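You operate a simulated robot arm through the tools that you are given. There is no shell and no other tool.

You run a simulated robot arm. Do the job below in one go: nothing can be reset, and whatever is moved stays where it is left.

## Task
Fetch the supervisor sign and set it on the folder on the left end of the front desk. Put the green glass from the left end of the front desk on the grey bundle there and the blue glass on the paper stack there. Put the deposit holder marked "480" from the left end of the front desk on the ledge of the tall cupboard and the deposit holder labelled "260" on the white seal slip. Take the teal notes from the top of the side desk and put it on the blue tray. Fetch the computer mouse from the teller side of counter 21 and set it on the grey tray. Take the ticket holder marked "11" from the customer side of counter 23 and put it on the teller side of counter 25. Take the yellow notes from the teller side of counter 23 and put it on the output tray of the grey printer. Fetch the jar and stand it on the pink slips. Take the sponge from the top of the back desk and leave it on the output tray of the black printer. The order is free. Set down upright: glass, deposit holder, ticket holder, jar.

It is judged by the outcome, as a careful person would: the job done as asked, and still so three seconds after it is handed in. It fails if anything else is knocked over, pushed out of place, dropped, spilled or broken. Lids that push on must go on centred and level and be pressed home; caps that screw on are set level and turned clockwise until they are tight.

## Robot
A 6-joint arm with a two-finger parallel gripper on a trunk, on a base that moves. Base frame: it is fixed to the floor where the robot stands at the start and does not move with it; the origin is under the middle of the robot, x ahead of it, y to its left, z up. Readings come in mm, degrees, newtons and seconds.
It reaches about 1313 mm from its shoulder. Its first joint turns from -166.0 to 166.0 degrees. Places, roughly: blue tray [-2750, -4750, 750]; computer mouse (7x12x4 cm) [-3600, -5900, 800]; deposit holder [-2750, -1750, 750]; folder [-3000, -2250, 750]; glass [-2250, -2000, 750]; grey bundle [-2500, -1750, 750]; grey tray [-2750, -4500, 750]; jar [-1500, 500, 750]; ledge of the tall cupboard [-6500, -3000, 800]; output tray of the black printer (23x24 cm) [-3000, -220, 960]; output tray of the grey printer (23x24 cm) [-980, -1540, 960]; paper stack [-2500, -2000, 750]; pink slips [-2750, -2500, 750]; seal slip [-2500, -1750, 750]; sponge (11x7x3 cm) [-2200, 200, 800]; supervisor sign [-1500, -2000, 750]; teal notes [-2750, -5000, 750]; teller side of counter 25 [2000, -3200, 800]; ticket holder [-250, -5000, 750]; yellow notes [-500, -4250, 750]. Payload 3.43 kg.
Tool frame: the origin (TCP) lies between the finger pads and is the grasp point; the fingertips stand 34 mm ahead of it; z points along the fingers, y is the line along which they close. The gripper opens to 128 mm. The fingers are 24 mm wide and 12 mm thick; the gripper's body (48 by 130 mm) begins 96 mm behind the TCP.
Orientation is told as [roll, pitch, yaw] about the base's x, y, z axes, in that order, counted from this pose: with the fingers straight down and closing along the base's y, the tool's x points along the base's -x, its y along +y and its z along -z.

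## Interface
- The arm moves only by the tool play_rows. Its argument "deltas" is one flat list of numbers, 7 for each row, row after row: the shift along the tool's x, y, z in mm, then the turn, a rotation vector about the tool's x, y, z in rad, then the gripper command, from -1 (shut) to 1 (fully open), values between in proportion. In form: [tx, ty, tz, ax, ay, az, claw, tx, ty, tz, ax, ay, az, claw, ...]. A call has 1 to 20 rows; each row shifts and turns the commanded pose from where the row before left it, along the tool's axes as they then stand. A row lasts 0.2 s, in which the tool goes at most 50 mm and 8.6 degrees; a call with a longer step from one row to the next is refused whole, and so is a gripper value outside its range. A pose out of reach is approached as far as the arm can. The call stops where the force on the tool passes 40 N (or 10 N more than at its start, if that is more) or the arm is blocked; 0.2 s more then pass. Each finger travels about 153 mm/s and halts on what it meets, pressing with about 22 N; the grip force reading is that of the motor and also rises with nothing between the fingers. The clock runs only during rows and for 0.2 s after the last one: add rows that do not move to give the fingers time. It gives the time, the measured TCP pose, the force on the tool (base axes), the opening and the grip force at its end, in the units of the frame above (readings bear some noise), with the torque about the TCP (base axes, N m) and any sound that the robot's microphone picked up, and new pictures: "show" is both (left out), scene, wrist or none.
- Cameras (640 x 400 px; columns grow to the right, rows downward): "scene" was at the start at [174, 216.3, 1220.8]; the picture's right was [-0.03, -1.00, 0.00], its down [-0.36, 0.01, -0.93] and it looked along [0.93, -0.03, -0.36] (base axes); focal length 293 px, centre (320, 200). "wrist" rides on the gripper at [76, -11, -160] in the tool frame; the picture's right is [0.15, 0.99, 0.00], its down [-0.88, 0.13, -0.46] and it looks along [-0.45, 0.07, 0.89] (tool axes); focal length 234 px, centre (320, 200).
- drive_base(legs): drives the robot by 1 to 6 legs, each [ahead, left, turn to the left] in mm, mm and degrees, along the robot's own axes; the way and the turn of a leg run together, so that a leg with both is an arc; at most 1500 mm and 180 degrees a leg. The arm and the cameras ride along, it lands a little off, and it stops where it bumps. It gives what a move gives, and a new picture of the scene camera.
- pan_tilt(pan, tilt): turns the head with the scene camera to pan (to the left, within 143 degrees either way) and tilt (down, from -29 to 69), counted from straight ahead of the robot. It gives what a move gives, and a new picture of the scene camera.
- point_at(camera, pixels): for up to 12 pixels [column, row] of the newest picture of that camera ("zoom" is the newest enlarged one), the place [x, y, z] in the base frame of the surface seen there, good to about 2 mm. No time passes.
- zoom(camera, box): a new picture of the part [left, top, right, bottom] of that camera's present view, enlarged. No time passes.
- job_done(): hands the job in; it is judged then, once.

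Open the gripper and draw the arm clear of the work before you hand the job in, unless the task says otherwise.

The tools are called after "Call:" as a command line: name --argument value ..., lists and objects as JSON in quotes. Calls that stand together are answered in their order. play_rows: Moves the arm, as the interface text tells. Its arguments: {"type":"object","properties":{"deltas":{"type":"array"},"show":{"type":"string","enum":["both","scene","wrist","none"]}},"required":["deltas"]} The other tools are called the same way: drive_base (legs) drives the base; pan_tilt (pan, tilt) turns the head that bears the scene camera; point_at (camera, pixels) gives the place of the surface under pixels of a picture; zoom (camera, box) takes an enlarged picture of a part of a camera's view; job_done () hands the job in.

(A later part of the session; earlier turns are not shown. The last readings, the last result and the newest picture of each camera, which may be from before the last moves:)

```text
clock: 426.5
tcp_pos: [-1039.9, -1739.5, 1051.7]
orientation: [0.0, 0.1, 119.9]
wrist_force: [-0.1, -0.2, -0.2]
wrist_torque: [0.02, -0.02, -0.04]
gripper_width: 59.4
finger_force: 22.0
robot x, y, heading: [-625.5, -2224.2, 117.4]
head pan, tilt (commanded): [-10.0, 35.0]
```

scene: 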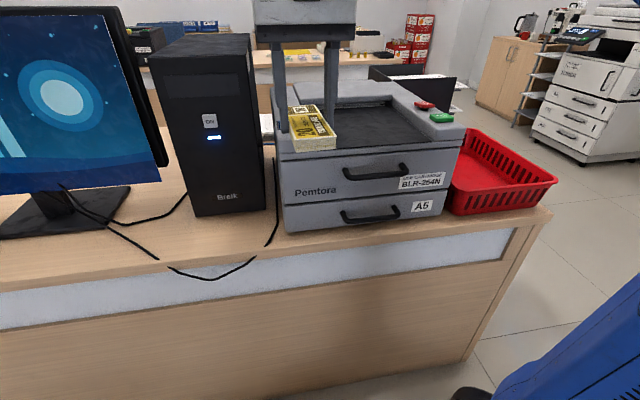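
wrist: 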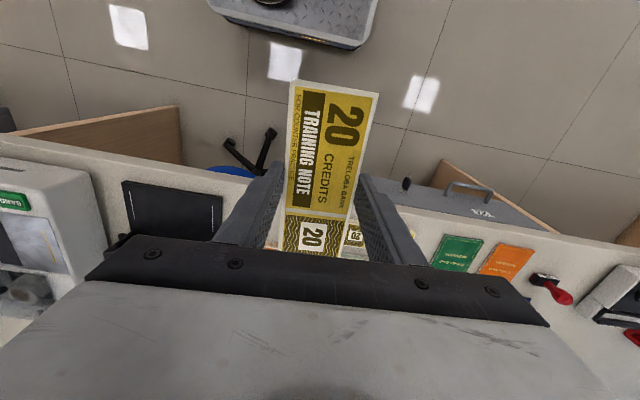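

Now I'll bring the notes over the tray's centre and view from the wrist.

Call:
play_rows --deltas '[-30.9, -30.7, 0, 0, 0, 0, -1, -30.9, -30.7, 0, 0, 0, 0, -1, -30.9, -30.7, 0, 0, 0, 0, -1, -30.9, -30.7, 0, 0, 0, 0, -1, -30.9, -30.7, 0, 0, 0, 0, -1, 0, 0, 0, 0, 0, 0.044, -1, 0, 0, 0, 0, 0, 0, -1]'

Call:
point_at --camera "wrist" --pixels '[[240, 130], [420, 150], [320, 60], [230, 80], [400, 60]]'

```text
clock: 428.1
tcp_pos: [-985.6, -1527.2, 1051.6]
orientation: [0.0, 0.0, 117.3]
wrist_force: [-0.7, 0.2, -1.1]
wrist_torque: [-0.03, 0.02, 0.0]
gripper_width: 59.4
finger_force: 21.6
robot x, y, heading: [-628.4, -2221.1, 117.1]
head pan, tilt (commanded): [-10.0, 35.0]
```

scene: 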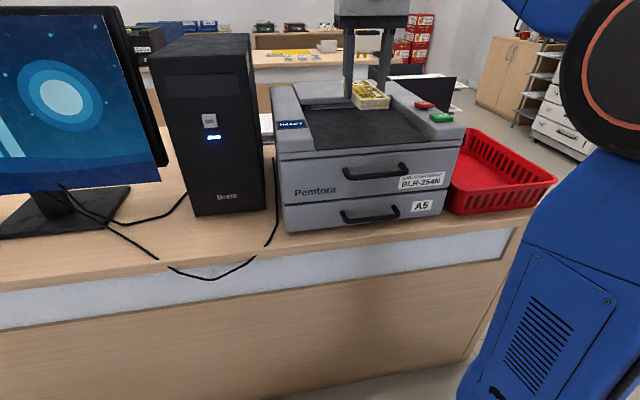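
wrist: 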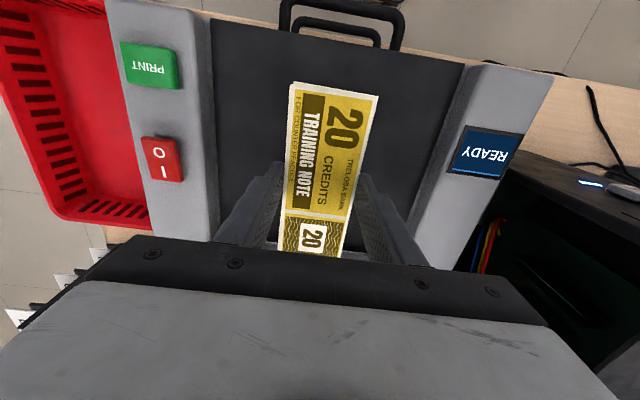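

```text
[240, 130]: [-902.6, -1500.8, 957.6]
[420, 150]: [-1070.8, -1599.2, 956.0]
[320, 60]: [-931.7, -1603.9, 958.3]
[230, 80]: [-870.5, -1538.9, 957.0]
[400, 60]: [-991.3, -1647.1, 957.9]
```

The notes are centred between the rails (215 and 425 at that depth). Lowering onto the tray.

Call:
play_rows --deltas '[0, 0, 30, 0, 0, 0, -1, 0, 0, 20, 0, 0, 0, -1, 0, 0, 4, 0, 0, 0, -1, 0, 0, 2, 0, 0, 0, -1, 0, 0, 0, 0, 0, 0, -1]' --show "none"

```text
clock: 429.3
tcp_pos: [-985.8, -1529.4, 995.1]
orientation: [0.0, 0.1, 117.4]
wrist_force: [-1.1, 0.3, -0.9]
wrist_torque: [-0.04, 0.03, 0.03]
gripper_width: 59.1
finger_force: 21.9
robot x, y, heading: [-627.7, -2219.2, 117.2]
head pan, tilt (commanded): [-10.0, 35.0]
```

Call:
play_rows --deltas '[0, 0, 1.5, 0, 0, 0, -1, 0, 0, 1, 0, 0, 0, -1, 0, 0, 0, 0, 0, 0, -1]' --show "none"

```text
clock: 430.1
tcp_pos: [-982.9, -1528.0, 994.4]
orientation: [0.1, -0.1, 117.4]
wrist_force: [-6.4, 1.9, 18.0]
wrist_torque: [-0.08, 0.11, -0.03]
gripper_width: 59.3
finger_force: 22.5
robot x, y, heading: [-628.8, -2220.1, 117.2]
head pan, tilt (commanded): [-10.0, 35.0]
```

Contact at 18 N. Releasing and rising.

Call:
play_rows --deltas '[0, 0, -1, 0, 0, 0, -1, 0, 0, 0, 0, 0, 0, 0.05, 0, 0, 0, 0, 0, 0, 0.2, 0, 0, 0, 0, 0, 0, 0.2, 0, 0, -30, 0, 0, 0, 0.2, 0, 0, -45, 0, 0, 0, 0.2, 0, 0, -30, 0, 0, 0, 0.2]'

Call:
zoom --camera "scene" --box '[250, 60, 490, 240]'

```text
clock: 431.7
tcp_pos: [-984.5, -1526.4, 1098.2]
orientation: [0.1, 0.1, 117.5]
wrist_force: [-0.1, -0.3, -0.4]
wrist_torque: [-0.02, 0.0, -0.01]
gripper_width: 76.8
finger_force: 0.1
robot x, y, heading: [-629.1, -2221.7, 117.4]
head pan, tilt (commanded): [-10.0, 35.0]
```

scene: 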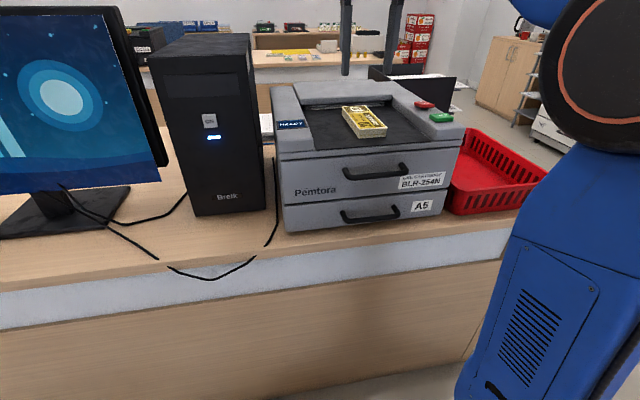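
wrist: 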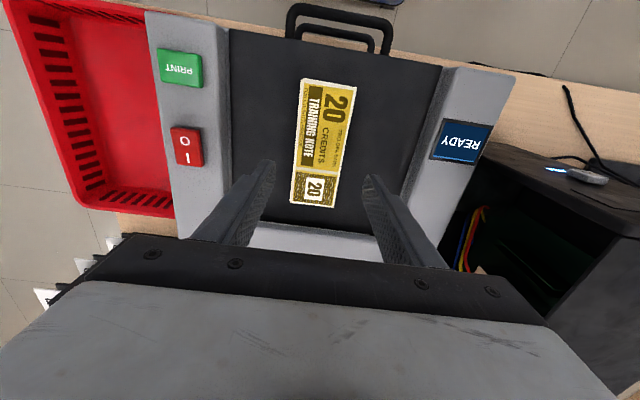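

```text
2.22 times, centred on (370, 150) of scene
```

zoom: 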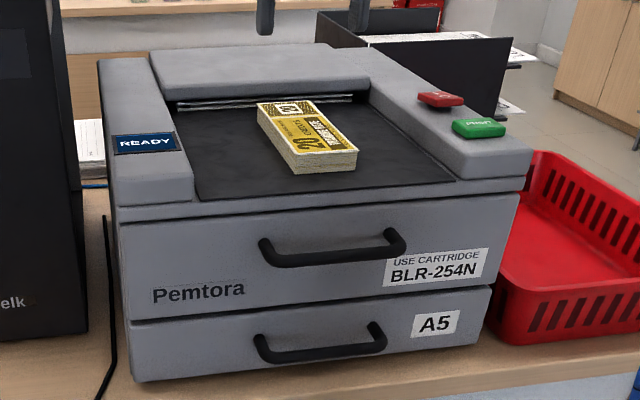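

The yellow notes are on the grey printer's tray. Last is the ticket holder "11" on the customer side of counter 23. I'll tuck the arm, back off, and strafe left toward the far end of the counter row to find a way around.

Call:
play_rows --deltas '[33.2, 30.9, 0, 0, 0, 0, 0.2, 33.2, 30.9, 0, 0, 0, 0, 0.2, 33.2, 30.9, 0, 0, 0, 0, 0.2, 33.2, 30.9, 0, 0, 0, 0, 0.2, 33.2, 30.9, 0, 0, 0, 0, 0.2]' --show "none"

Call:
drive_base --legs '[[-350, 0, 0], [0, 1500, 0]]'

Call:
pan_tilt --pan 143 --tilt 10

Call:
pan_tilt --pan -140 --tilt 10

```text
clock: 432.9
tcp_pos: [-1044.0, -1751.1, 1099.7]
orientation: [0.0, 0.0, 117.3]
wrist_force: [0.1, 0.5, -0.2]
wrist_torque: [-0.01, -0.01, 0.02]
gripper_width: 76.8
finger_force: 0.0
robot x, y, heading: [-630.9, -2219.6, 117.4]
head pan, tilt (commanded): [-10.0, 35.0]
```

```text
clock: 442.1
tcp_pos: [-2180.3, -2732.1, 1100.3]
orientation: [0.0, -0.1, 117.2]
wrist_force: [-0.3, -0.1, 0.9]
wrist_torque: [0.0, -0.01, -0.02]
gripper_width: 77.0
finger_force: 0.1
robot x, y, heading: [-1764.4, -3203.7, 117.2]
head pan, tilt (commanded): [-10.0, 35.0]
```

scene: 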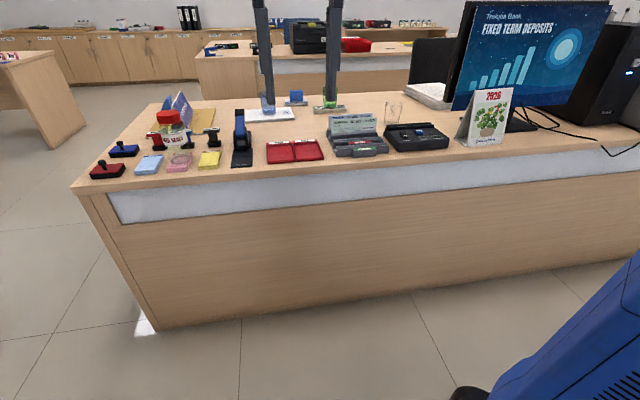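

```text
clock: 444.4
tcp_pos: [-2180.9, -2729.9, 1100.1]
orientation: [-0.1, 0.0, 117.3]
wrist_force: [-0.3, -0.5, -0.3]
wrist_torque: [0.01, 0.0, 0.03]
gripper_width: 77.0
finger_force: 0.1
robot x, y, heading: [-1763.5, -3204.8, 117.1]
head pan, tilt (commanded): [143.0, 10.0]
```

scene: 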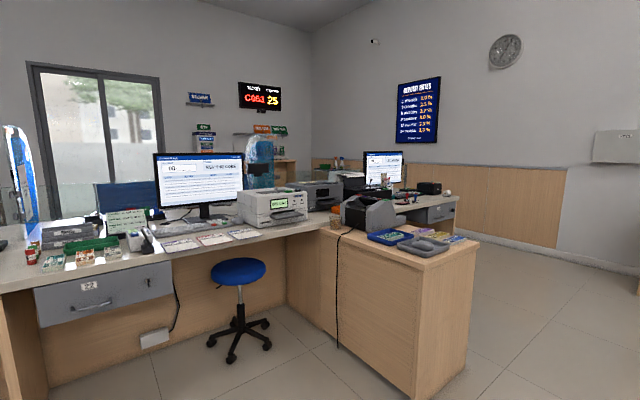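

```text
clock: 448.3
tcp_pos: [-2180.3, -2730.1, 1099.9]
orientation: [0.1, -0.1, 117.3]
wrist_force: [-0.5, 0.7, 0.7]
wrist_torque: [-0.03, 0.04, -0.04]
gripper_width: 76.7
finger_force: 0.1
robot x, y, heading: [-1764.4, -3203.1, 116.9]
head pan, tilt (commanded): [-140.0, 10.0]
```

scene: 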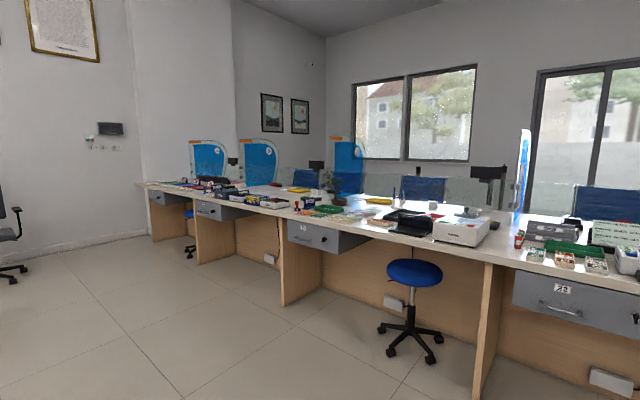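

The left end meets the wall, so the way around is at the right end past counter 21. Continuing to strafe left (toward counter 21's end).

Call:
drive_base --legs '[[0, 1500, 0], [0, 1500, 0]]'

Call:
pan_tilt --pan 143 --tilt 15

```text
clock: 462.9
tcp_pos: [-4889.8, -3994.9, 1099.6]
orientation: [0.0, -0.1, 114.6]
wrist_force: [-0.3, -0.5, 0.1]
wrist_torque: [0.03, 0.01, 0.0]
gripper_width: 76.9
finger_force: 0.0
robot x, y, heading: [-4498.2, -4487.3, 114.3]
head pan, tilt (commanded): [-140.0, 10.0]
```

scene: 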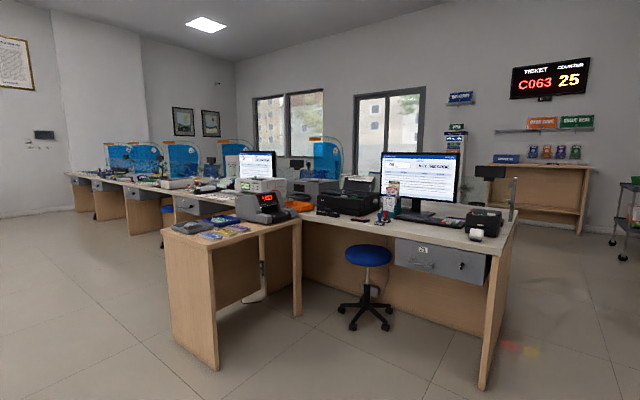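

```text
clock: 466.8
tcp_pos: [-4889.1, -3995.3, 1099.9]
orientation: [0.1, 0.0, 114.6]
wrist_force: [1.2, 0.2, -0.3]
wrist_torque: [0.02, 0.02, -0.01]
gripper_width: 76.7
finger_force: 0.1
robot x, y, heading: [-4497.5, -4486.8, 114.4]
head pan, tilt (commanded): [143.0, 15.0]
```

scene: 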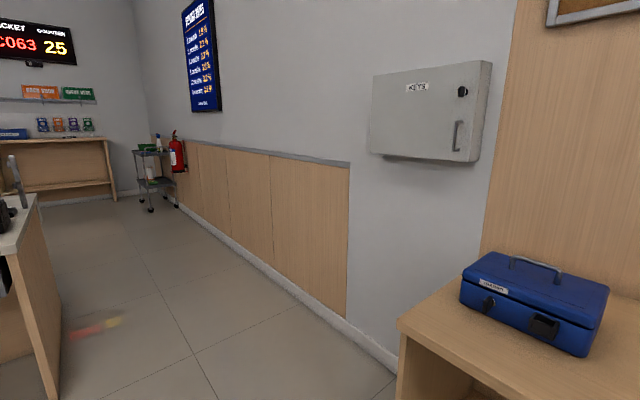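

The gap between counter 21's end (left) and the wall looks wide. I'll measure the passage and nearby furniture.

Call:
point_at --camera "scene" --pixels '[[55, 395], [35, 200], [345, 318], [230, 240], [180, 203], [400, 322], [395, 375], [150, 205], [110, 200], [150, 260], [60, 345], [640, 300]]'

Call:
pan_tilt --pan -140 --tilt 15

Call:
point_at --camera "scene" --pixels '[[480, 360], [515, 225], [540, 225], [625, 230], [580, 220], [395, 330], [380, 305], [500, 170], [215, 365], [530, 200]]'

```text
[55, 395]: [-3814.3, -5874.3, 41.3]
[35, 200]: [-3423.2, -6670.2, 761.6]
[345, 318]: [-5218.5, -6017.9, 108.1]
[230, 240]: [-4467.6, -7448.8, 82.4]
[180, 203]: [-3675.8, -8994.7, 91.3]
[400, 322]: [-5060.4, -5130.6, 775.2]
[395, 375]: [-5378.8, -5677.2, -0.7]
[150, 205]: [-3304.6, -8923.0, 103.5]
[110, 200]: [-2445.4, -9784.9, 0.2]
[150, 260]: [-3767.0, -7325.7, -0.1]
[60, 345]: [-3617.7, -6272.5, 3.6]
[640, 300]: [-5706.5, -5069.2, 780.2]
```

```text
clock: 470.6
tcp_pos: [-4889.5, -3993.5, 1098.3]
orientation: [0.0, 0.0, 114.6]
wrist_force: [-0.5, 0.7, 0.3]
wrist_torque: [-0.02, 0.01, 0.0]
gripper_width: 76.8
finger_force: 0.1
robot x, y, heading: [-4498.5, -4483.2, 114.4]
head pan, tilt (commanded): [-140.0, 15.0]
```

scene: 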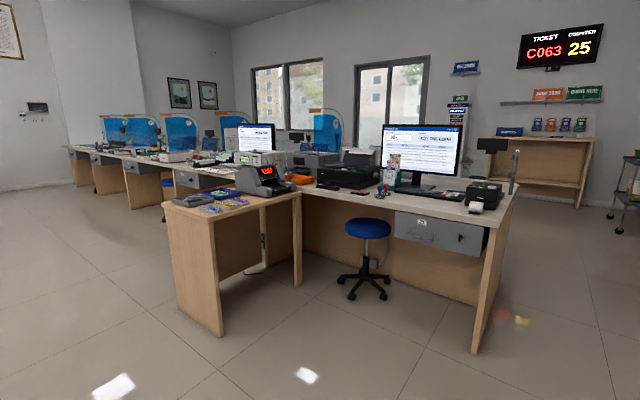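

```text
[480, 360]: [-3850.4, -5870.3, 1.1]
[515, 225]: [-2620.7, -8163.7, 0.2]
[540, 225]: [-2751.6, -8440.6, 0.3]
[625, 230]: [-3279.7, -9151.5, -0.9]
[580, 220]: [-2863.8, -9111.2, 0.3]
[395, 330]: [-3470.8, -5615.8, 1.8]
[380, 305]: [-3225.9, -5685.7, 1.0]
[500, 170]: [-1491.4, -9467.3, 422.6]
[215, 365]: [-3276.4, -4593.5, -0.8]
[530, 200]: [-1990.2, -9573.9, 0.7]
```

The passage is about 1285 mm wide (counter end a≈4960, wall a≈6245). I'll back up, shift left into the gap, then look along the customer side.

Call:
drive_base --legs '[[-850, 0, 3], [0, 680, 0], [-1200, 0, 0]]'

Call:
pan_tilt --pan -100 --tilt 15

Call:
pan_tilt --pan -140 --tilt 20

```text
clock: 484.0
tcp_pos: [-4653.6, -6105.9, 1099.4]
orientation: [0.0, 0.0, 116.5]
wrist_force: [0.2, 0.1, 0.8]
wrist_torque: [0.03, -0.03, -0.04]
gripper_width: 76.9
finger_force: 0.0
robot x, y, heading: [-4246.0, -6584.0, 116.3]
head pan, tilt (commanded): [-140.0, 15.0]
```

scene: 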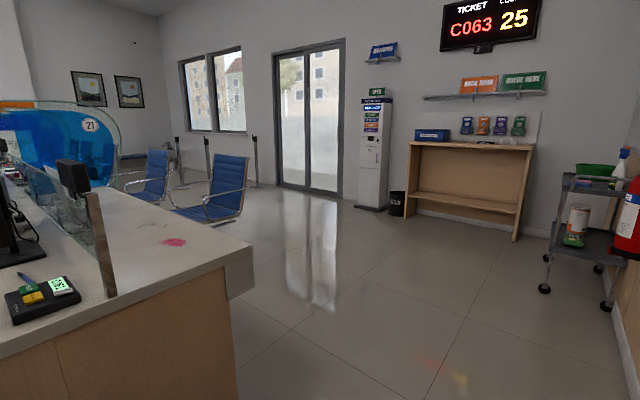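

```text
clock: 485.1
tcp_pos: [-4653.5, -6105.3, 1099.9]
orientation: [0.0, 0.0, 116.5]
wrist_force: [0.3, -0.1, -0.1]
wrist_torque: [0.0, -0.01, 0.03]
gripper_width: 77.0
finger_force: 0.0
robot x, y, heading: [-4245.8, -6580.3, 116.3]
head pan, tilt (commanded): [-100.0, 15.0]
```

scene: 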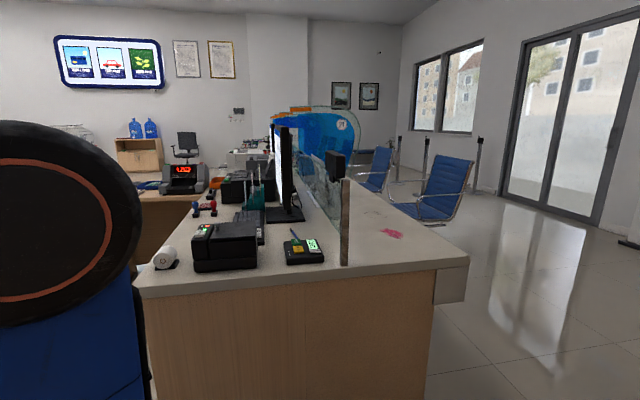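

```text
clock: 486.1
tcp_pos: [-4652.2, -6105.8, 1099.4]
orientation: [-0.1, 0.0, 116.5]
wrist_force: [0.0, 0.4, 0.1]
wrist_torque: [0.04, -0.02, -0.02]
gripper_width: 76.6
finger_force: 0.0
robot x, y, heading: [-4242.4, -6583.8, 116.4]
head pan, tilt (commanded): [-140.0, 20.0]
```

scene: 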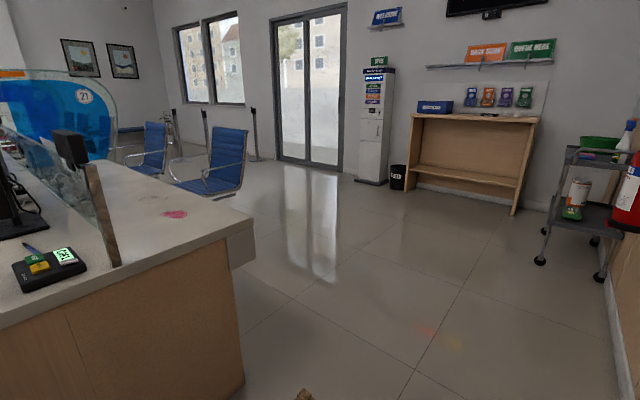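

The customer side is open; blue chairs face the counter at (215,165) and (150,145). I'll measure their positions.

Call:
point_at --camera "scene" --pixels '[[215, 193], [180, 185], [235, 195], [150, 168], [245, 232], [230, 160], [250, 155], [205, 150], [240, 300], [115, 240], [70, 130], [175, 160]]'

Call:
zoom --camera "scene" --box '[60, 90, 300, 240]'

```text
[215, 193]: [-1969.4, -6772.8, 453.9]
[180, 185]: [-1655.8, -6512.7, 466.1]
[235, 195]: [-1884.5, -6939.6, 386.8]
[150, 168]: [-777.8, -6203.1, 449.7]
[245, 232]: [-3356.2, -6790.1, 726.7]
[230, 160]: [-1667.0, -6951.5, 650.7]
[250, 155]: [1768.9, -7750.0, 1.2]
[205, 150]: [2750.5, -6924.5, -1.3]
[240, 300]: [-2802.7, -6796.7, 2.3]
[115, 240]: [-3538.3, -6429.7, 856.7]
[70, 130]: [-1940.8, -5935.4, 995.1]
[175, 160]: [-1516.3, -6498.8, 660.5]
```

```text
2.67 times, centred on (180, 165) of scene
```

zoom: 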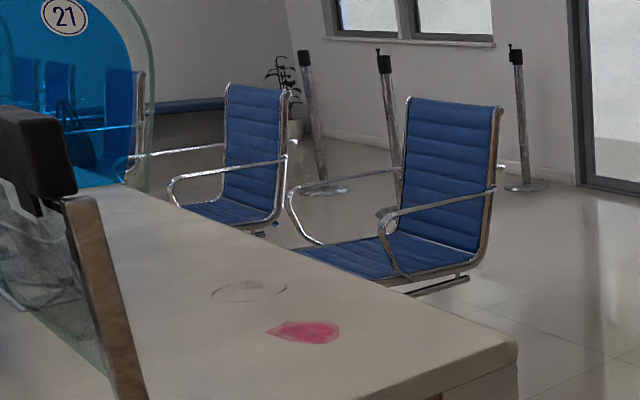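

Chairs stand close to the counter (seat fronts only ~500 mm from its edge), so I'll pass behind them. Reversing further into the customer area, then looking along it.

Call:
drive_base --legs '[[-1500, 0, 1]]'

Call:
pan_tilt --pan -85 --tilt 15

Call:
pan_tilt --pan -115 --tilt 20

```text
clock: 493.8
tcp_pos: [-3969.9, -7491.2, 1099.8]
orientation: [0.0, 0.0, 116.1]
wrist_force: [0.1, 0.6, 0.1]
wrist_torque: [0.02, -0.03, 0.04]
gripper_width: 76.7
finger_force: 0.0
robot x, y, heading: [-3567.1, -7971.6, 115.6]
head pan, tilt (commanded): [-140.0, 20.0]
```

scene: 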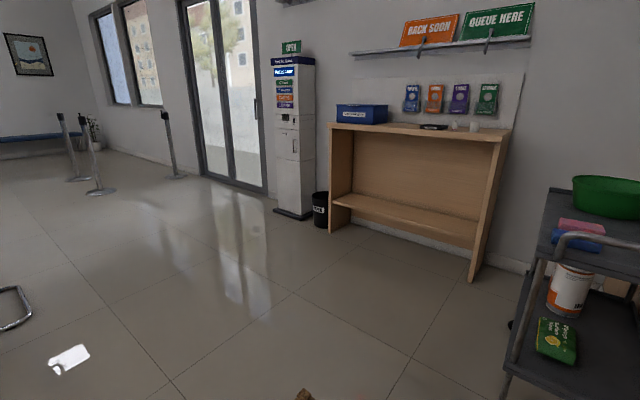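

```text
clock: 495.0
tcp_pos: [-3968.2, -7490.7, 1099.4]
orientation: [0.0, 0.0, 116.1]
wrist_force: [0.3, -0.2, -0.3]
wrist_torque: [0.03, 0.02, -0.03]
gripper_width: 76.8
finger_force: 0.0
robot x, y, heading: [-3567.3, -7972.4, 116.0]
head pan, tilt (commanded): [-85.0, 15.0]
```

scene: 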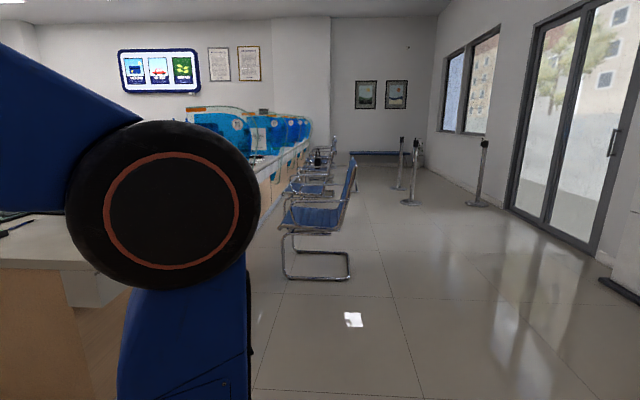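

```text
clock: 495.9
tcp_pos: [-3969.9, -7491.2, 1099.6]
orientation: [0.0, 0.1, 116.1]
wrist_force: [0.5, 0.7, -0.6]
wrist_torque: [0.0, -0.02, 0.05]
gripper_width: 76.7
finger_force: 0.1
robot x, y, heading: [-3559.6, -7972.0, 115.6]
head pan, tilt (commanded): [-115.0, 20.0]
```

scene: 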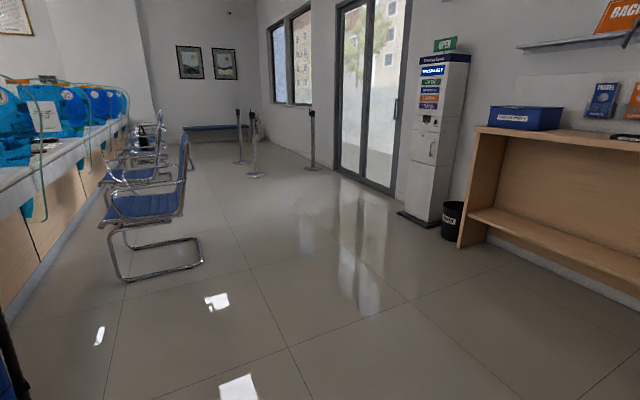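

There's a wide corridor behind the chairs. I'll measure the chair nearest, the queue posts and the counter front.

Call:
point_at --camera "scene" --pixels '[[255, 176], [240, 163], [312, 169], [200, 263], [125, 280], [185, 150], [150, 165], [155, 130], [405, 220], [455, 240], [30, 265], [110, 145]]'

Call:
zoom --camera "scene" --box '[0, 60, 280, 235]'

```text
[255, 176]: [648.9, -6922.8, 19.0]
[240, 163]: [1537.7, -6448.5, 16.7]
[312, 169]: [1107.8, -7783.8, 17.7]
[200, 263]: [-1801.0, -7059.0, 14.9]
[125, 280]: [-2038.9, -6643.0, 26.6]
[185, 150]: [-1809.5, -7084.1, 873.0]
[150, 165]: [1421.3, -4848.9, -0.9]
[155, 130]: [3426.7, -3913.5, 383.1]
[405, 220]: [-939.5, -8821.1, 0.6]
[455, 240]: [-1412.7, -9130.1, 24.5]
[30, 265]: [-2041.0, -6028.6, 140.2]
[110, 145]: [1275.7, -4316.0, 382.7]
```

```text
2.29 times, centred on (140, 148) of scene
```

zoom: 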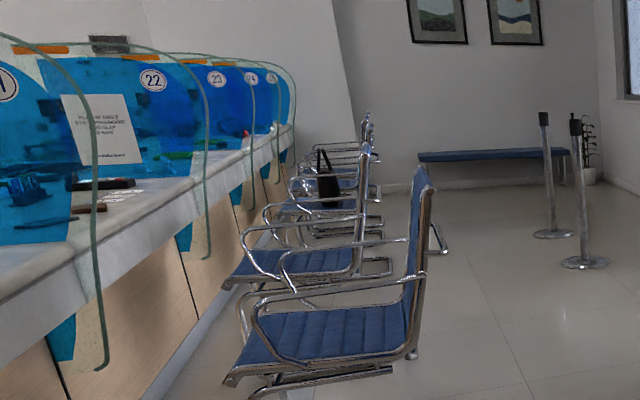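

The corridor is between the chairs (back to d≈-4450) and queue posts (d≈-5400). I'll shift right first to stay clear of the trolley, then back a little and proceed along it.

Call:
drive_base --legs '[[0, -900, 1.2], [-480, 0, 0], [0, -1300, 0]]'

Call:
pan_tilt --pan -60 --tilt 15

```text
clock: 509.3
tcp_pos: [-1769.5, -6888.7, 1099.7]
orientation: [0.2, 0.0, 115.9]
wrist_force: [0.0, -1.0, -0.1]
wrist_torque: [-0.03, -0.02, 0.01]
gripper_width: 76.7
finger_force: 0.1
robot x, y, heading: [-1362.4, -7369.0, 115.3]
head pan, tilt (commanded): [-115.0, 20.0]
```

scene: 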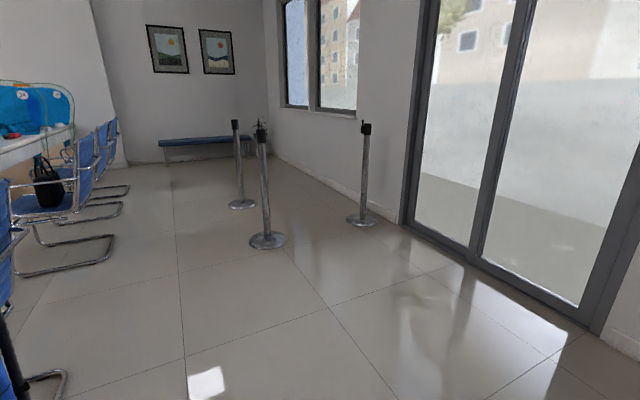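

```text
clock: 510.6
tcp_pos: [-1769.2, -6887.6, 1100.3]
orientation: [0.0, 0.0, 116.0]
wrist_force: [0.5, -0.7, 0.0]
wrist_torque: [-0.04, 0.02, 0.0]
gripper_width: 76.8
finger_force: 0.0
robot x, y, heading: [-1364.8, -7373.9, 115.9]
head pan, tilt (commanded): [-60.0, 15.0]
```

scene: 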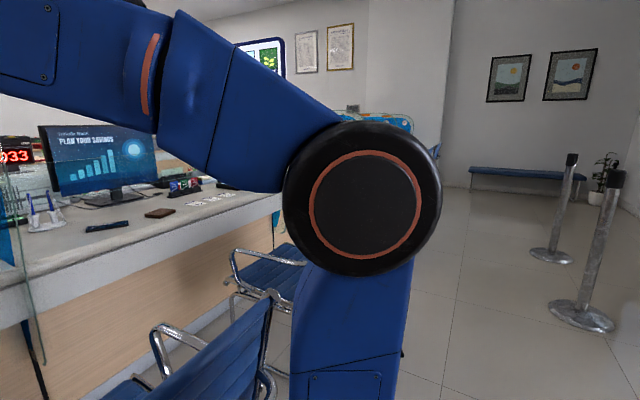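

Continuing right along the corridor to get near counter 23.

Call:
drive_base --legs '[[0, -1050, 1.2]]'

Call:
pan_tilt --pan -15 --tilt 20

Call:
pan_tilt --pan -90 --tilt 20

```text
clock: 516.1
tcp_pos: [-828.9, -6411.7, 1100.2]
orientation: [0.0, 0.1, 118.9]
wrist_force: [-0.2, 0.0, 0.3]
wrist_torque: [-0.01, -0.01, -0.01]
gripper_width: 76.8
finger_force: 0.0
robot x, y, heading: [-401.2, -6873.8, 118.8]
head pan, tilt (commanded): [-60.0, 15.0]
```

scene: 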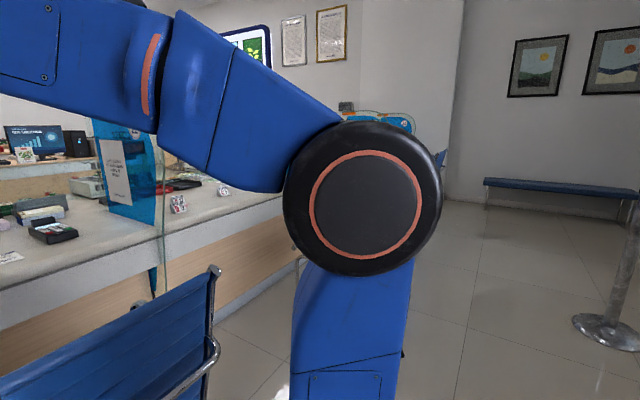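

```text
clock: 517.3
tcp_pos: [-828.9, -6411.3, 1099.7]
orientation: [0.0, -0.1, 118.9]
wrist_force: [-0.4, -0.5, -0.2]
wrist_torque: [-0.02, 0.0, 0.02]
gripper_width: 76.8
finger_force: 0.1
robot x, y, heading: [-400.4, -6871.0, 118.9]
head pan, tilt (commanded): [-15.0, 20.0]
```

scene: 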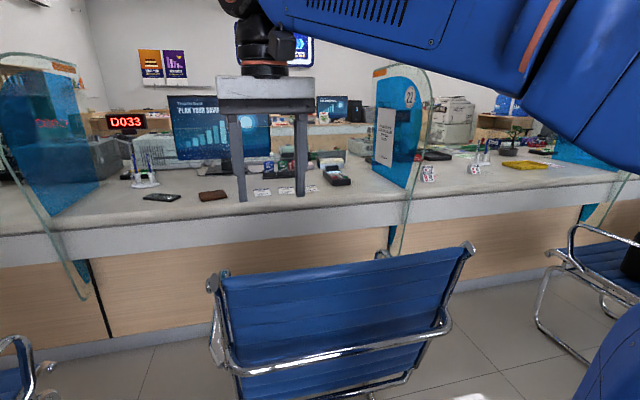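

```text
clock: 518.7
tcp_pos: [-827.6, -6412.0, 1099.1]
orientation: [-0.1, 0.0, 118.8]
wrist_force: [0.8, 0.4, -0.8]
wrist_torque: [-0.02, 0.0, 0.02]
gripper_width: 76.9
finger_force: 0.1
robot x, y, heading: [-400.1, -6868.9, 118.6]
head pan, tilt (commanded): [-90.0, 20.0]
```

scene: 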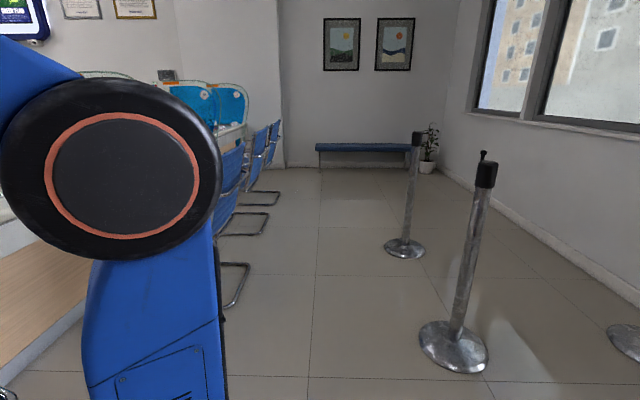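

Behind divider "22" on the right I can see small ticket stands at (428,173) and (474,168). I'll go back to that view and zoom.

Call:
pan_tilt --pan -22 --tilt 20

Call:
zoom --camera "scene" --box '[320, 120, 480, 220]'

Call:
zoom --camera "scene" --box '[400, 120, 600, 280]'

```text
clock: 520.1
tcp_pos: [-827.7, -6411.3, 1101.1]
orientation: [-0.1, 0.0, 118.9]
wrist_force: [0.3, 0.5, 0.0]
wrist_torque: [-0.04, 0.02, 0.02]
gripper_width: 76.8
finger_force: 0.0
robot x, y, heading: [-398.7, -6874.3, 118.6]
head pan, tilt (commanded): [-22.0, 20.0]
```

scene: 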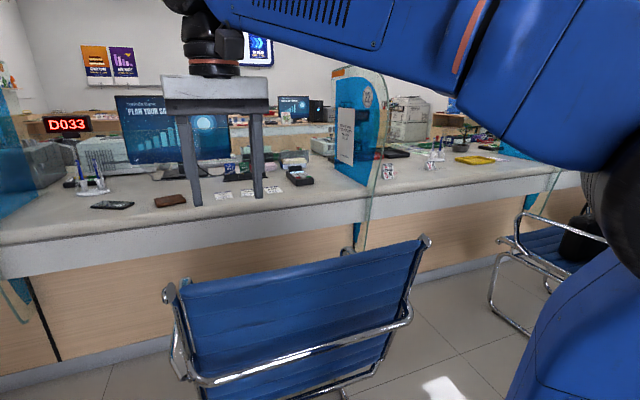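

```text
4.00 times, centred on (400, 170) of scene
```

zoom: 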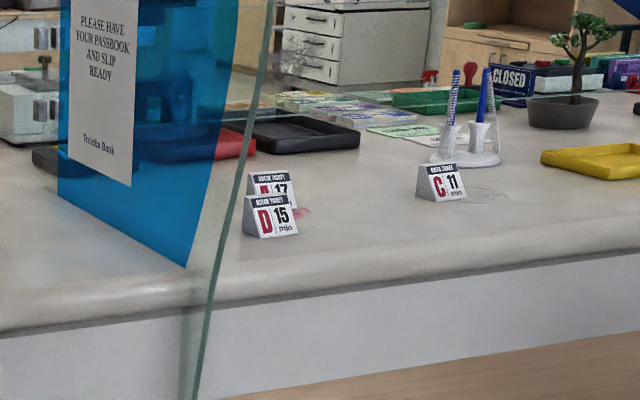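

```text
2.50 times, centred on (500, 200) of scene
```

zoom: 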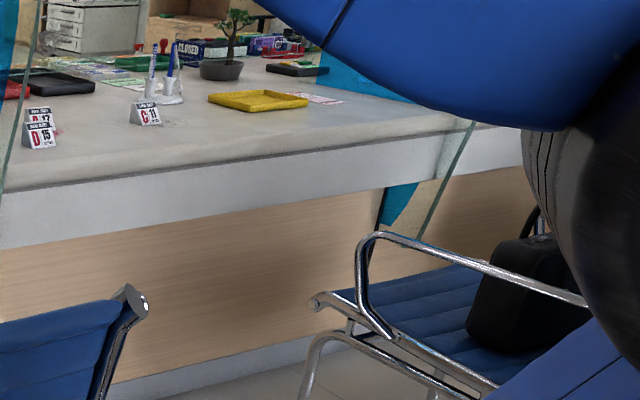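

The target "C 11" is at (430,166); "D 15" and "A 17" stand near the divider. I'll measure it, the dividers, pen stand and both chairs.

Call:
zoom --camera "scene" --box '[320, 120, 480, 220]'

Call:
point_at --camera "zoom" --pixels '[[430, 168], [455, 168], [438, 200], [465, 196], [275, 220], [272, 185], [490, 160], [460, 75], [580, 165], [470, 255], [195, 300], [590, 115]]'

Call:
point_at --camera "scene" --pixels '[[166, 295], [428, 240], [500, 265], [535, 330], [500, 320], [590, 215], [380, 150], [360, 245], [370, 90], [540, 215], [405, 320], [345, 395]]'

```text
4.00 times, centred on (400, 170) of scene
```

zoom: 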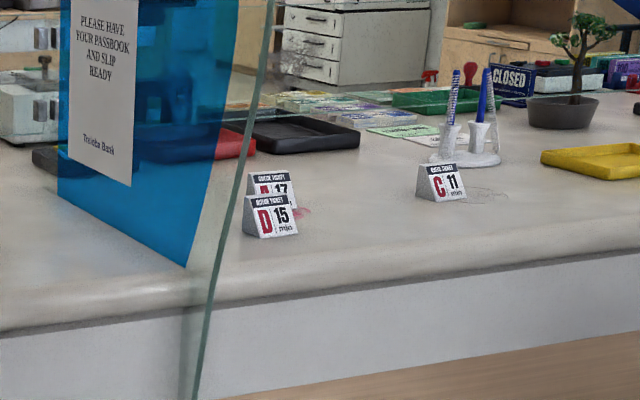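

```text
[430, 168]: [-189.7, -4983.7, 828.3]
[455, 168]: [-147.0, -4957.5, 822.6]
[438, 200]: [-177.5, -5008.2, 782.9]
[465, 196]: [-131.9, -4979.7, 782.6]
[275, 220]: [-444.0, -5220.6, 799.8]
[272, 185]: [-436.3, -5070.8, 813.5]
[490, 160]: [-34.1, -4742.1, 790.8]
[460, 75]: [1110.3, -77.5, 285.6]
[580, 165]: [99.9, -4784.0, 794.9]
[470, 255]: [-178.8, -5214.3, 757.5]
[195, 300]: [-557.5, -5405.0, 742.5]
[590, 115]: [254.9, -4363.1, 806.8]
```

```text
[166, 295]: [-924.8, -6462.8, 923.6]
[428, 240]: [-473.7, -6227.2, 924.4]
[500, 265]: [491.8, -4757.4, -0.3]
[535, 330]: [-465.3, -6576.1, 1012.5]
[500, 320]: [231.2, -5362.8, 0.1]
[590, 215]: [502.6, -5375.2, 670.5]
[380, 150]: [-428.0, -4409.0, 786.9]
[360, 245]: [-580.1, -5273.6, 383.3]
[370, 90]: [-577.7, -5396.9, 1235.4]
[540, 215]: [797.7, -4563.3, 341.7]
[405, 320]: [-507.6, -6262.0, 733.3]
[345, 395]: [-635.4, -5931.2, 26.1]
```

The gap between the chair ahead (a≥2127) and the one with the bag should fit the cart. I'll measure the queue post and the second chair precisely before maneuvering.

Call:
point_at --camera "scene" --pixels '[[500, 242], [512, 238], [488, 310], [530, 335], [545, 220], [560, 195], [575, 240], [427, 245], [412, 310], [400, 330], [345, 400], [350, 390]]'

Call:
pan_tilt --pan -95 --tilt 30

Call:
point_at --camera "scene" --pixels '[[375, 300], [440, 300], [405, 325], [410, 270], [440, 130], [370, 205], [230, 225], [245, 270], [330, 195], [250, 180]]'

```text
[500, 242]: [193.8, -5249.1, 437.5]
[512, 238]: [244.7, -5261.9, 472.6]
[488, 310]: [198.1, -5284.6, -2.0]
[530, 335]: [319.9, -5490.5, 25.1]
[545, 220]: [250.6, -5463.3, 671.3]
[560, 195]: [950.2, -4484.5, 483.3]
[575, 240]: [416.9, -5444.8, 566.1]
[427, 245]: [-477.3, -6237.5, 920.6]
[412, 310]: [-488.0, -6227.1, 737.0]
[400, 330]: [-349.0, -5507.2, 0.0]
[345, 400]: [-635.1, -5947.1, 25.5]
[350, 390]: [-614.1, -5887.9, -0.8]
```

```text
clock: 521.6
tcp_pos: [-826.8, -6412.5, 1100.9]
orientation: [-0.1, 0.0, 119.0]
wrist_force: [-0.8, -0.7, -0.5]
wrist_torque: [0.02, -0.02, 0.0]
gripper_width: 76.9
finger_force: 0.1
robot x, y, heading: [-399.4, -6873.3, 118.9]
head pan, tilt (commanded): [-95.0, 30.0]
```

scene: 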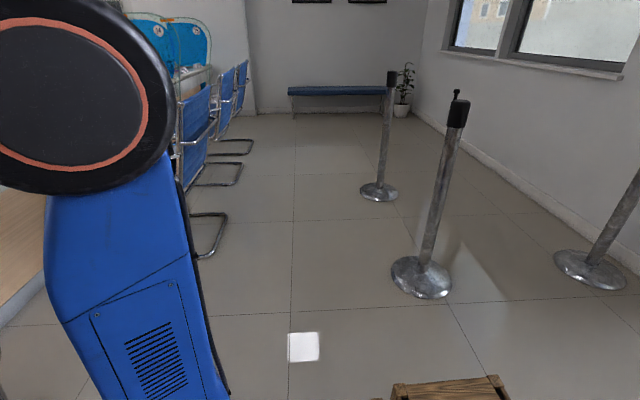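

```text
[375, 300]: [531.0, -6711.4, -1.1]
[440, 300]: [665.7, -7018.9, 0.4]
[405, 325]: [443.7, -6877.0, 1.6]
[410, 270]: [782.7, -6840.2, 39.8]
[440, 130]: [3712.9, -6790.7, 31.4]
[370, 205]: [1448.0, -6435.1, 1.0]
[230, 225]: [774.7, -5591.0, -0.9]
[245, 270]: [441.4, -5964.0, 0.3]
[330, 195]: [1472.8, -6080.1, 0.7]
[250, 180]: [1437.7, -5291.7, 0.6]
```

The gap between chairs is about 990 mm (a 1140–2130), and the post is at about (720,-6890). I'll back up slightly and turn right to run lengthwise along the corridor.

Call:
drive_base --legs '[[-80, 0, 0], [0, 0, -91.8]]'

```text
clock: 526.5
tcp_pos: [102.2, -6515.4, 1101.1]
orientation: [0.1, 0.0, 28.5]
wrist_force: [0.1, -0.7, 0.7]
wrist_torque: [-0.03, 0.03, 0.03]
gripper_width: 77.0
finger_force: 0.0
robot x, y, heading: [-358.8, -6942.0, 28.3]
head pan, tilt (commanded): [-95.0, 30.0]
```

scene: 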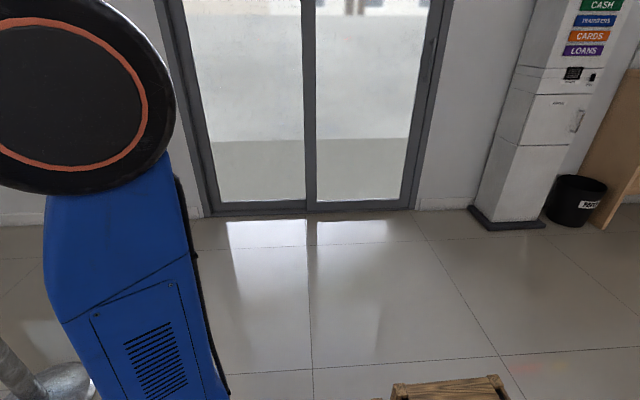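

Now I'll move forward and slightly left to the gap's centre line, then shift left a bit more.

Call:
drive_base --legs '[[700, 120, 0], [0, 140, 0]]'

Call:
pan_tilt --pan 60 --tilt 35

```text
clock: 531.3
tcp_pos: [591.1, -5945.2, 1099.8]
orientation: [-0.1, 0.1, 28.8]
wrist_force: [-0.4, 0.4, -0.9]
wrist_torque: [-0.01, -0.01, -0.01]
gripper_width: 76.5
finger_force: 0.0
robot x, y, heading: [126.7, -6374.4, 28.5]
head pan, tilt (commanded): [-95.0, 30.0]
```

scene: 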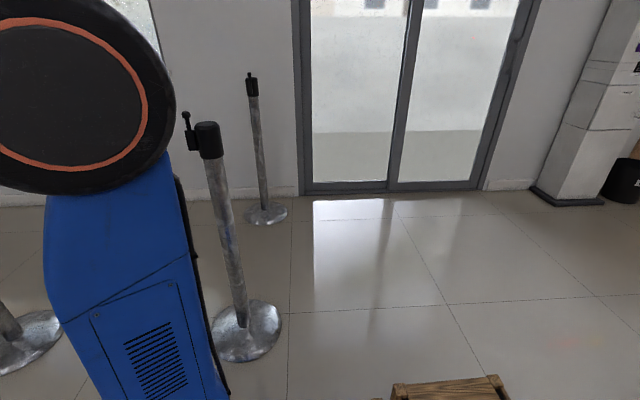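

```text
clock: 533.7
tcp_pos: [590.4, -5944.7, 1100.4]
orientation: [-0.1, 0.0, 28.8]
wrist_force: [0.3, 1.1, 0.6]
wrist_torque: [0.02, 0.03, 0.01]
gripper_width: 76.9
finger_force: 0.2
robot x, y, heading: [128.5, -6375.3, 28.6]
head pan, tilt (commanded): [60.0, 35.0]
```

scene: 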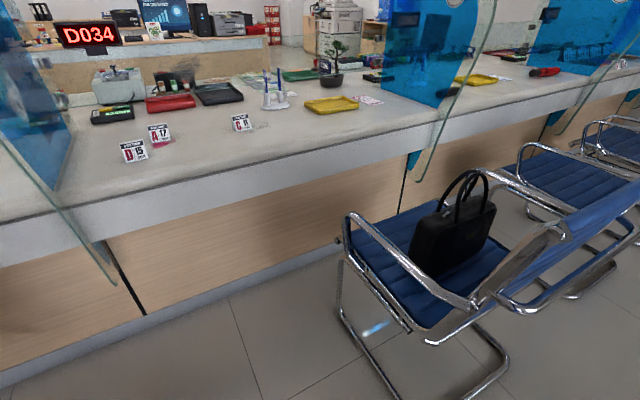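

From here "C 11" is visible at (242,122), and the gap is clear. I'll turn left to face the counter.

Call:
drive_base --legs '[[0, 0, 88.5]]'

Call:
pan_tilt --pan -10 --tilt 25

```text
clock: 537.9
tcp_pos: [-284.9, -5899.1, 1099.6]
orientation: [0.0, 0.0, 117.2]
wrist_force: [0.0, 0.0, -0.7]
wrist_torque: [0.01, 0.0, 0.03]
gripper_width: 76.8
finger_force: 0.0
robot x, y, heading: [124.1, -6373.0, 116.8]
head pan, tilt (commanded): [60.0, 35.0]
```

scene: 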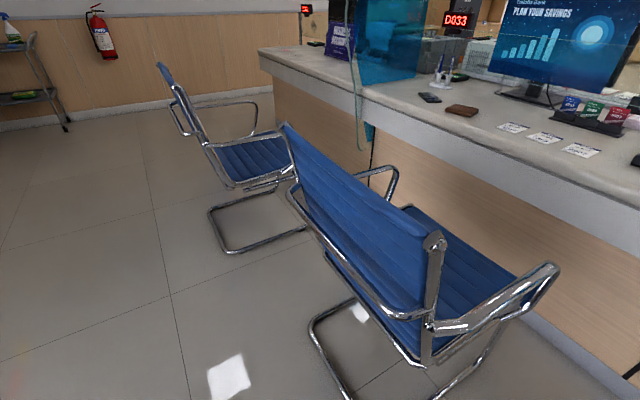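

```text
clock: 539.3
tcp_pos: [-285.5, -5899.6, 1099.9]
orientation: [0.0, 0.0, 117.2]
wrist_force: [0.3, -0.2, -0.1]
wrist_torque: [-0.01, 0.01, 0.02]
gripper_width: 76.9
finger_force: 0.1
robot x, y, heading: [128.9, -6372.5, 117.0]
head pan, tilt (commanded): [-10.0, 25.0]
```

scene: 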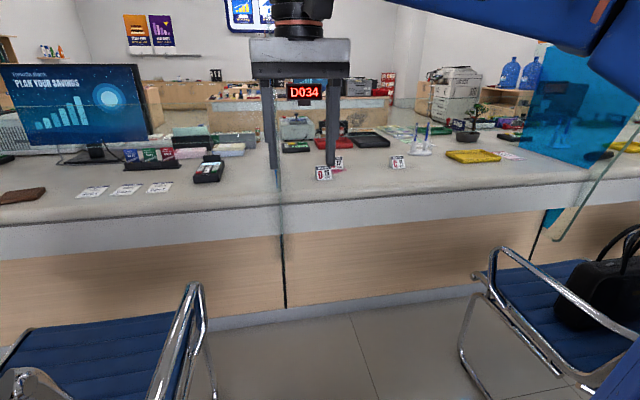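

The gap ahead is clear; "C 11" is at (397,162), 376 mm to my right and 1370 mm ahead. I'll bring the gripper to the centre line, shift right 130 and drive forward 600.

Call:
play_rows --deltas '[0, -37.5, 0, 0, 0, 0, 0.3, 0, -37.5, 0, 0, 0, 0, 0.3, 0, -37.5, 0, 0, 0, 0, 0.3, 0, -37.5, 0, 0, 0, 0, 0.3]' --show "none"

Call:
drive_base --legs '[[0, -130, 0], [560, 0, 0]]'

Call:
pan_tilt --pan -25 --tilt 30

```text
clock: 540.3
tcp_pos: [-153.4, -5828.8, 1097.2]
orientation: [0.0, 0.0, 117.2]
wrist_force: [-0.4, -0.2, 0.8]
wrist_torque: [-0.01, 0.0, -0.02]
gripper_width: 83.2
finger_force: 0.0
robot x, y, heading: [130.5, -6373.8, 117.1]
head pan, tilt (commanded): [-10.0, 25.0]
```

```text
clock: 544.4
tcp_pos: [-282.6, -5267.0, 1097.5]
orientation: [0.1, 0.0, 116.4]
wrist_force: [-0.6, 0.0, -0.4]
wrist_torque: [0.0, -0.02, 0.0]
gripper_width: 83.0
finger_force: 0.2
robot x, y, heading: [-10.9, -5812.7, 116.2]
head pan, tilt (commanded): [-10.0, 25.0]
```

scene: 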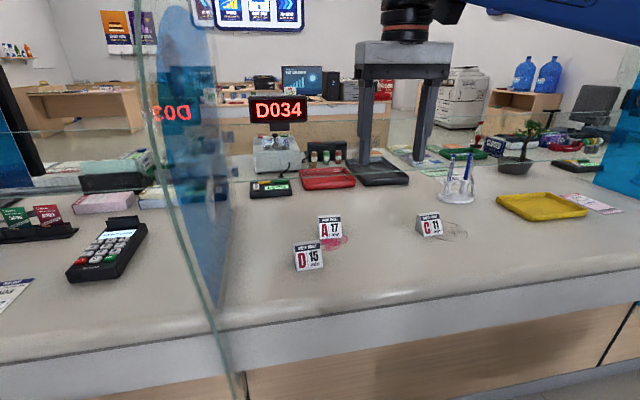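

```text
clock: 545.1
tcp_pos: [-282.4, -5267.0, 1098.5]
orientation: [0.0, 0.0, 116.4]
wrist_force: [0.3, -0.8, 0.8]
wrist_torque: [-0.01, 0.02, -0.02]
gripper_width: 83.4
finger_force: 0.0
robot x, y, heading: [-3.4, -5813.8, 116.1]
head pan, tilt (commanded): [-25.0, 30.0]
```

scene: 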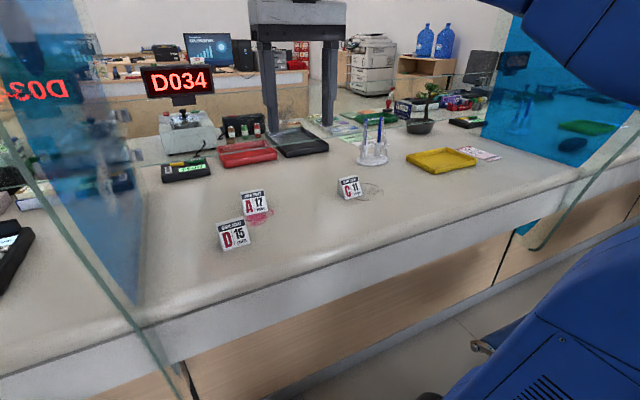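

"C 11" is clear at (349,188). I'll zoom to measure it, and check the glass screen behind.

Call:
zoom --camera "scene" --box '[300, 110, 420, 220]'

Call:
point_at --camera "scene" --pixels '[[339, 182], [358, 177], [345, 199], [362, 196], [349, 188], [373, 163], [372, 140], [385, 160], [320, 160], [410, 120], [250, 170], [470, 140]]'

```text
3.64 times, centred on (360, 165) of scene
```

zoom: 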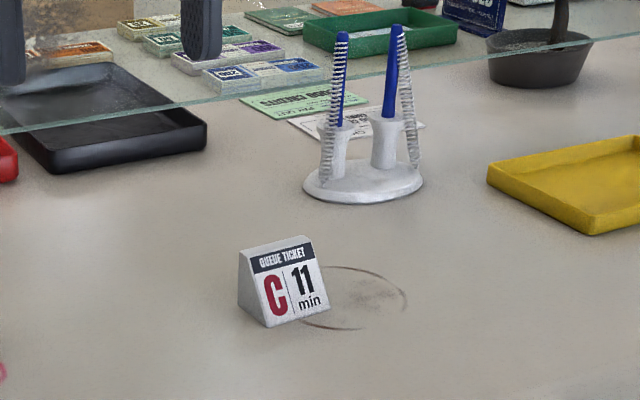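

```text
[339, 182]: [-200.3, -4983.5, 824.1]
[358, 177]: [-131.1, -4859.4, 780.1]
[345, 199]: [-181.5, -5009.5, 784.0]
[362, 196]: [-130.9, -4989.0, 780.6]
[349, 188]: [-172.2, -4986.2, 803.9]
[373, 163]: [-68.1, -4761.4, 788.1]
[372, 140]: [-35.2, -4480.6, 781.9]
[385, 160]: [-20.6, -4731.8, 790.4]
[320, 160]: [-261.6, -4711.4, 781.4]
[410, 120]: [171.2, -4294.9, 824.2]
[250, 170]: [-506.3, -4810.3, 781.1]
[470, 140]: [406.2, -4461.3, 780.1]
```

I'll get the exact corners of the "C 11" holder in the zoom.

Call:
point_at --camera "zoom" --pixels '[[254, 256], [308, 243], [270, 320], [324, 304], [242, 258], [290, 285], [280, 243], [245, 300]]'

```text
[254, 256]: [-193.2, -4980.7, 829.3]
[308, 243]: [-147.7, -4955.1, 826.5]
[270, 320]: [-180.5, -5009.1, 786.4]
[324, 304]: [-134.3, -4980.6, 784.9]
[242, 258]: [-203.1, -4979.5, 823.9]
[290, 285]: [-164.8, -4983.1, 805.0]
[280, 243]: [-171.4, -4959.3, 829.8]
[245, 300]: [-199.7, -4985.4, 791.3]
```

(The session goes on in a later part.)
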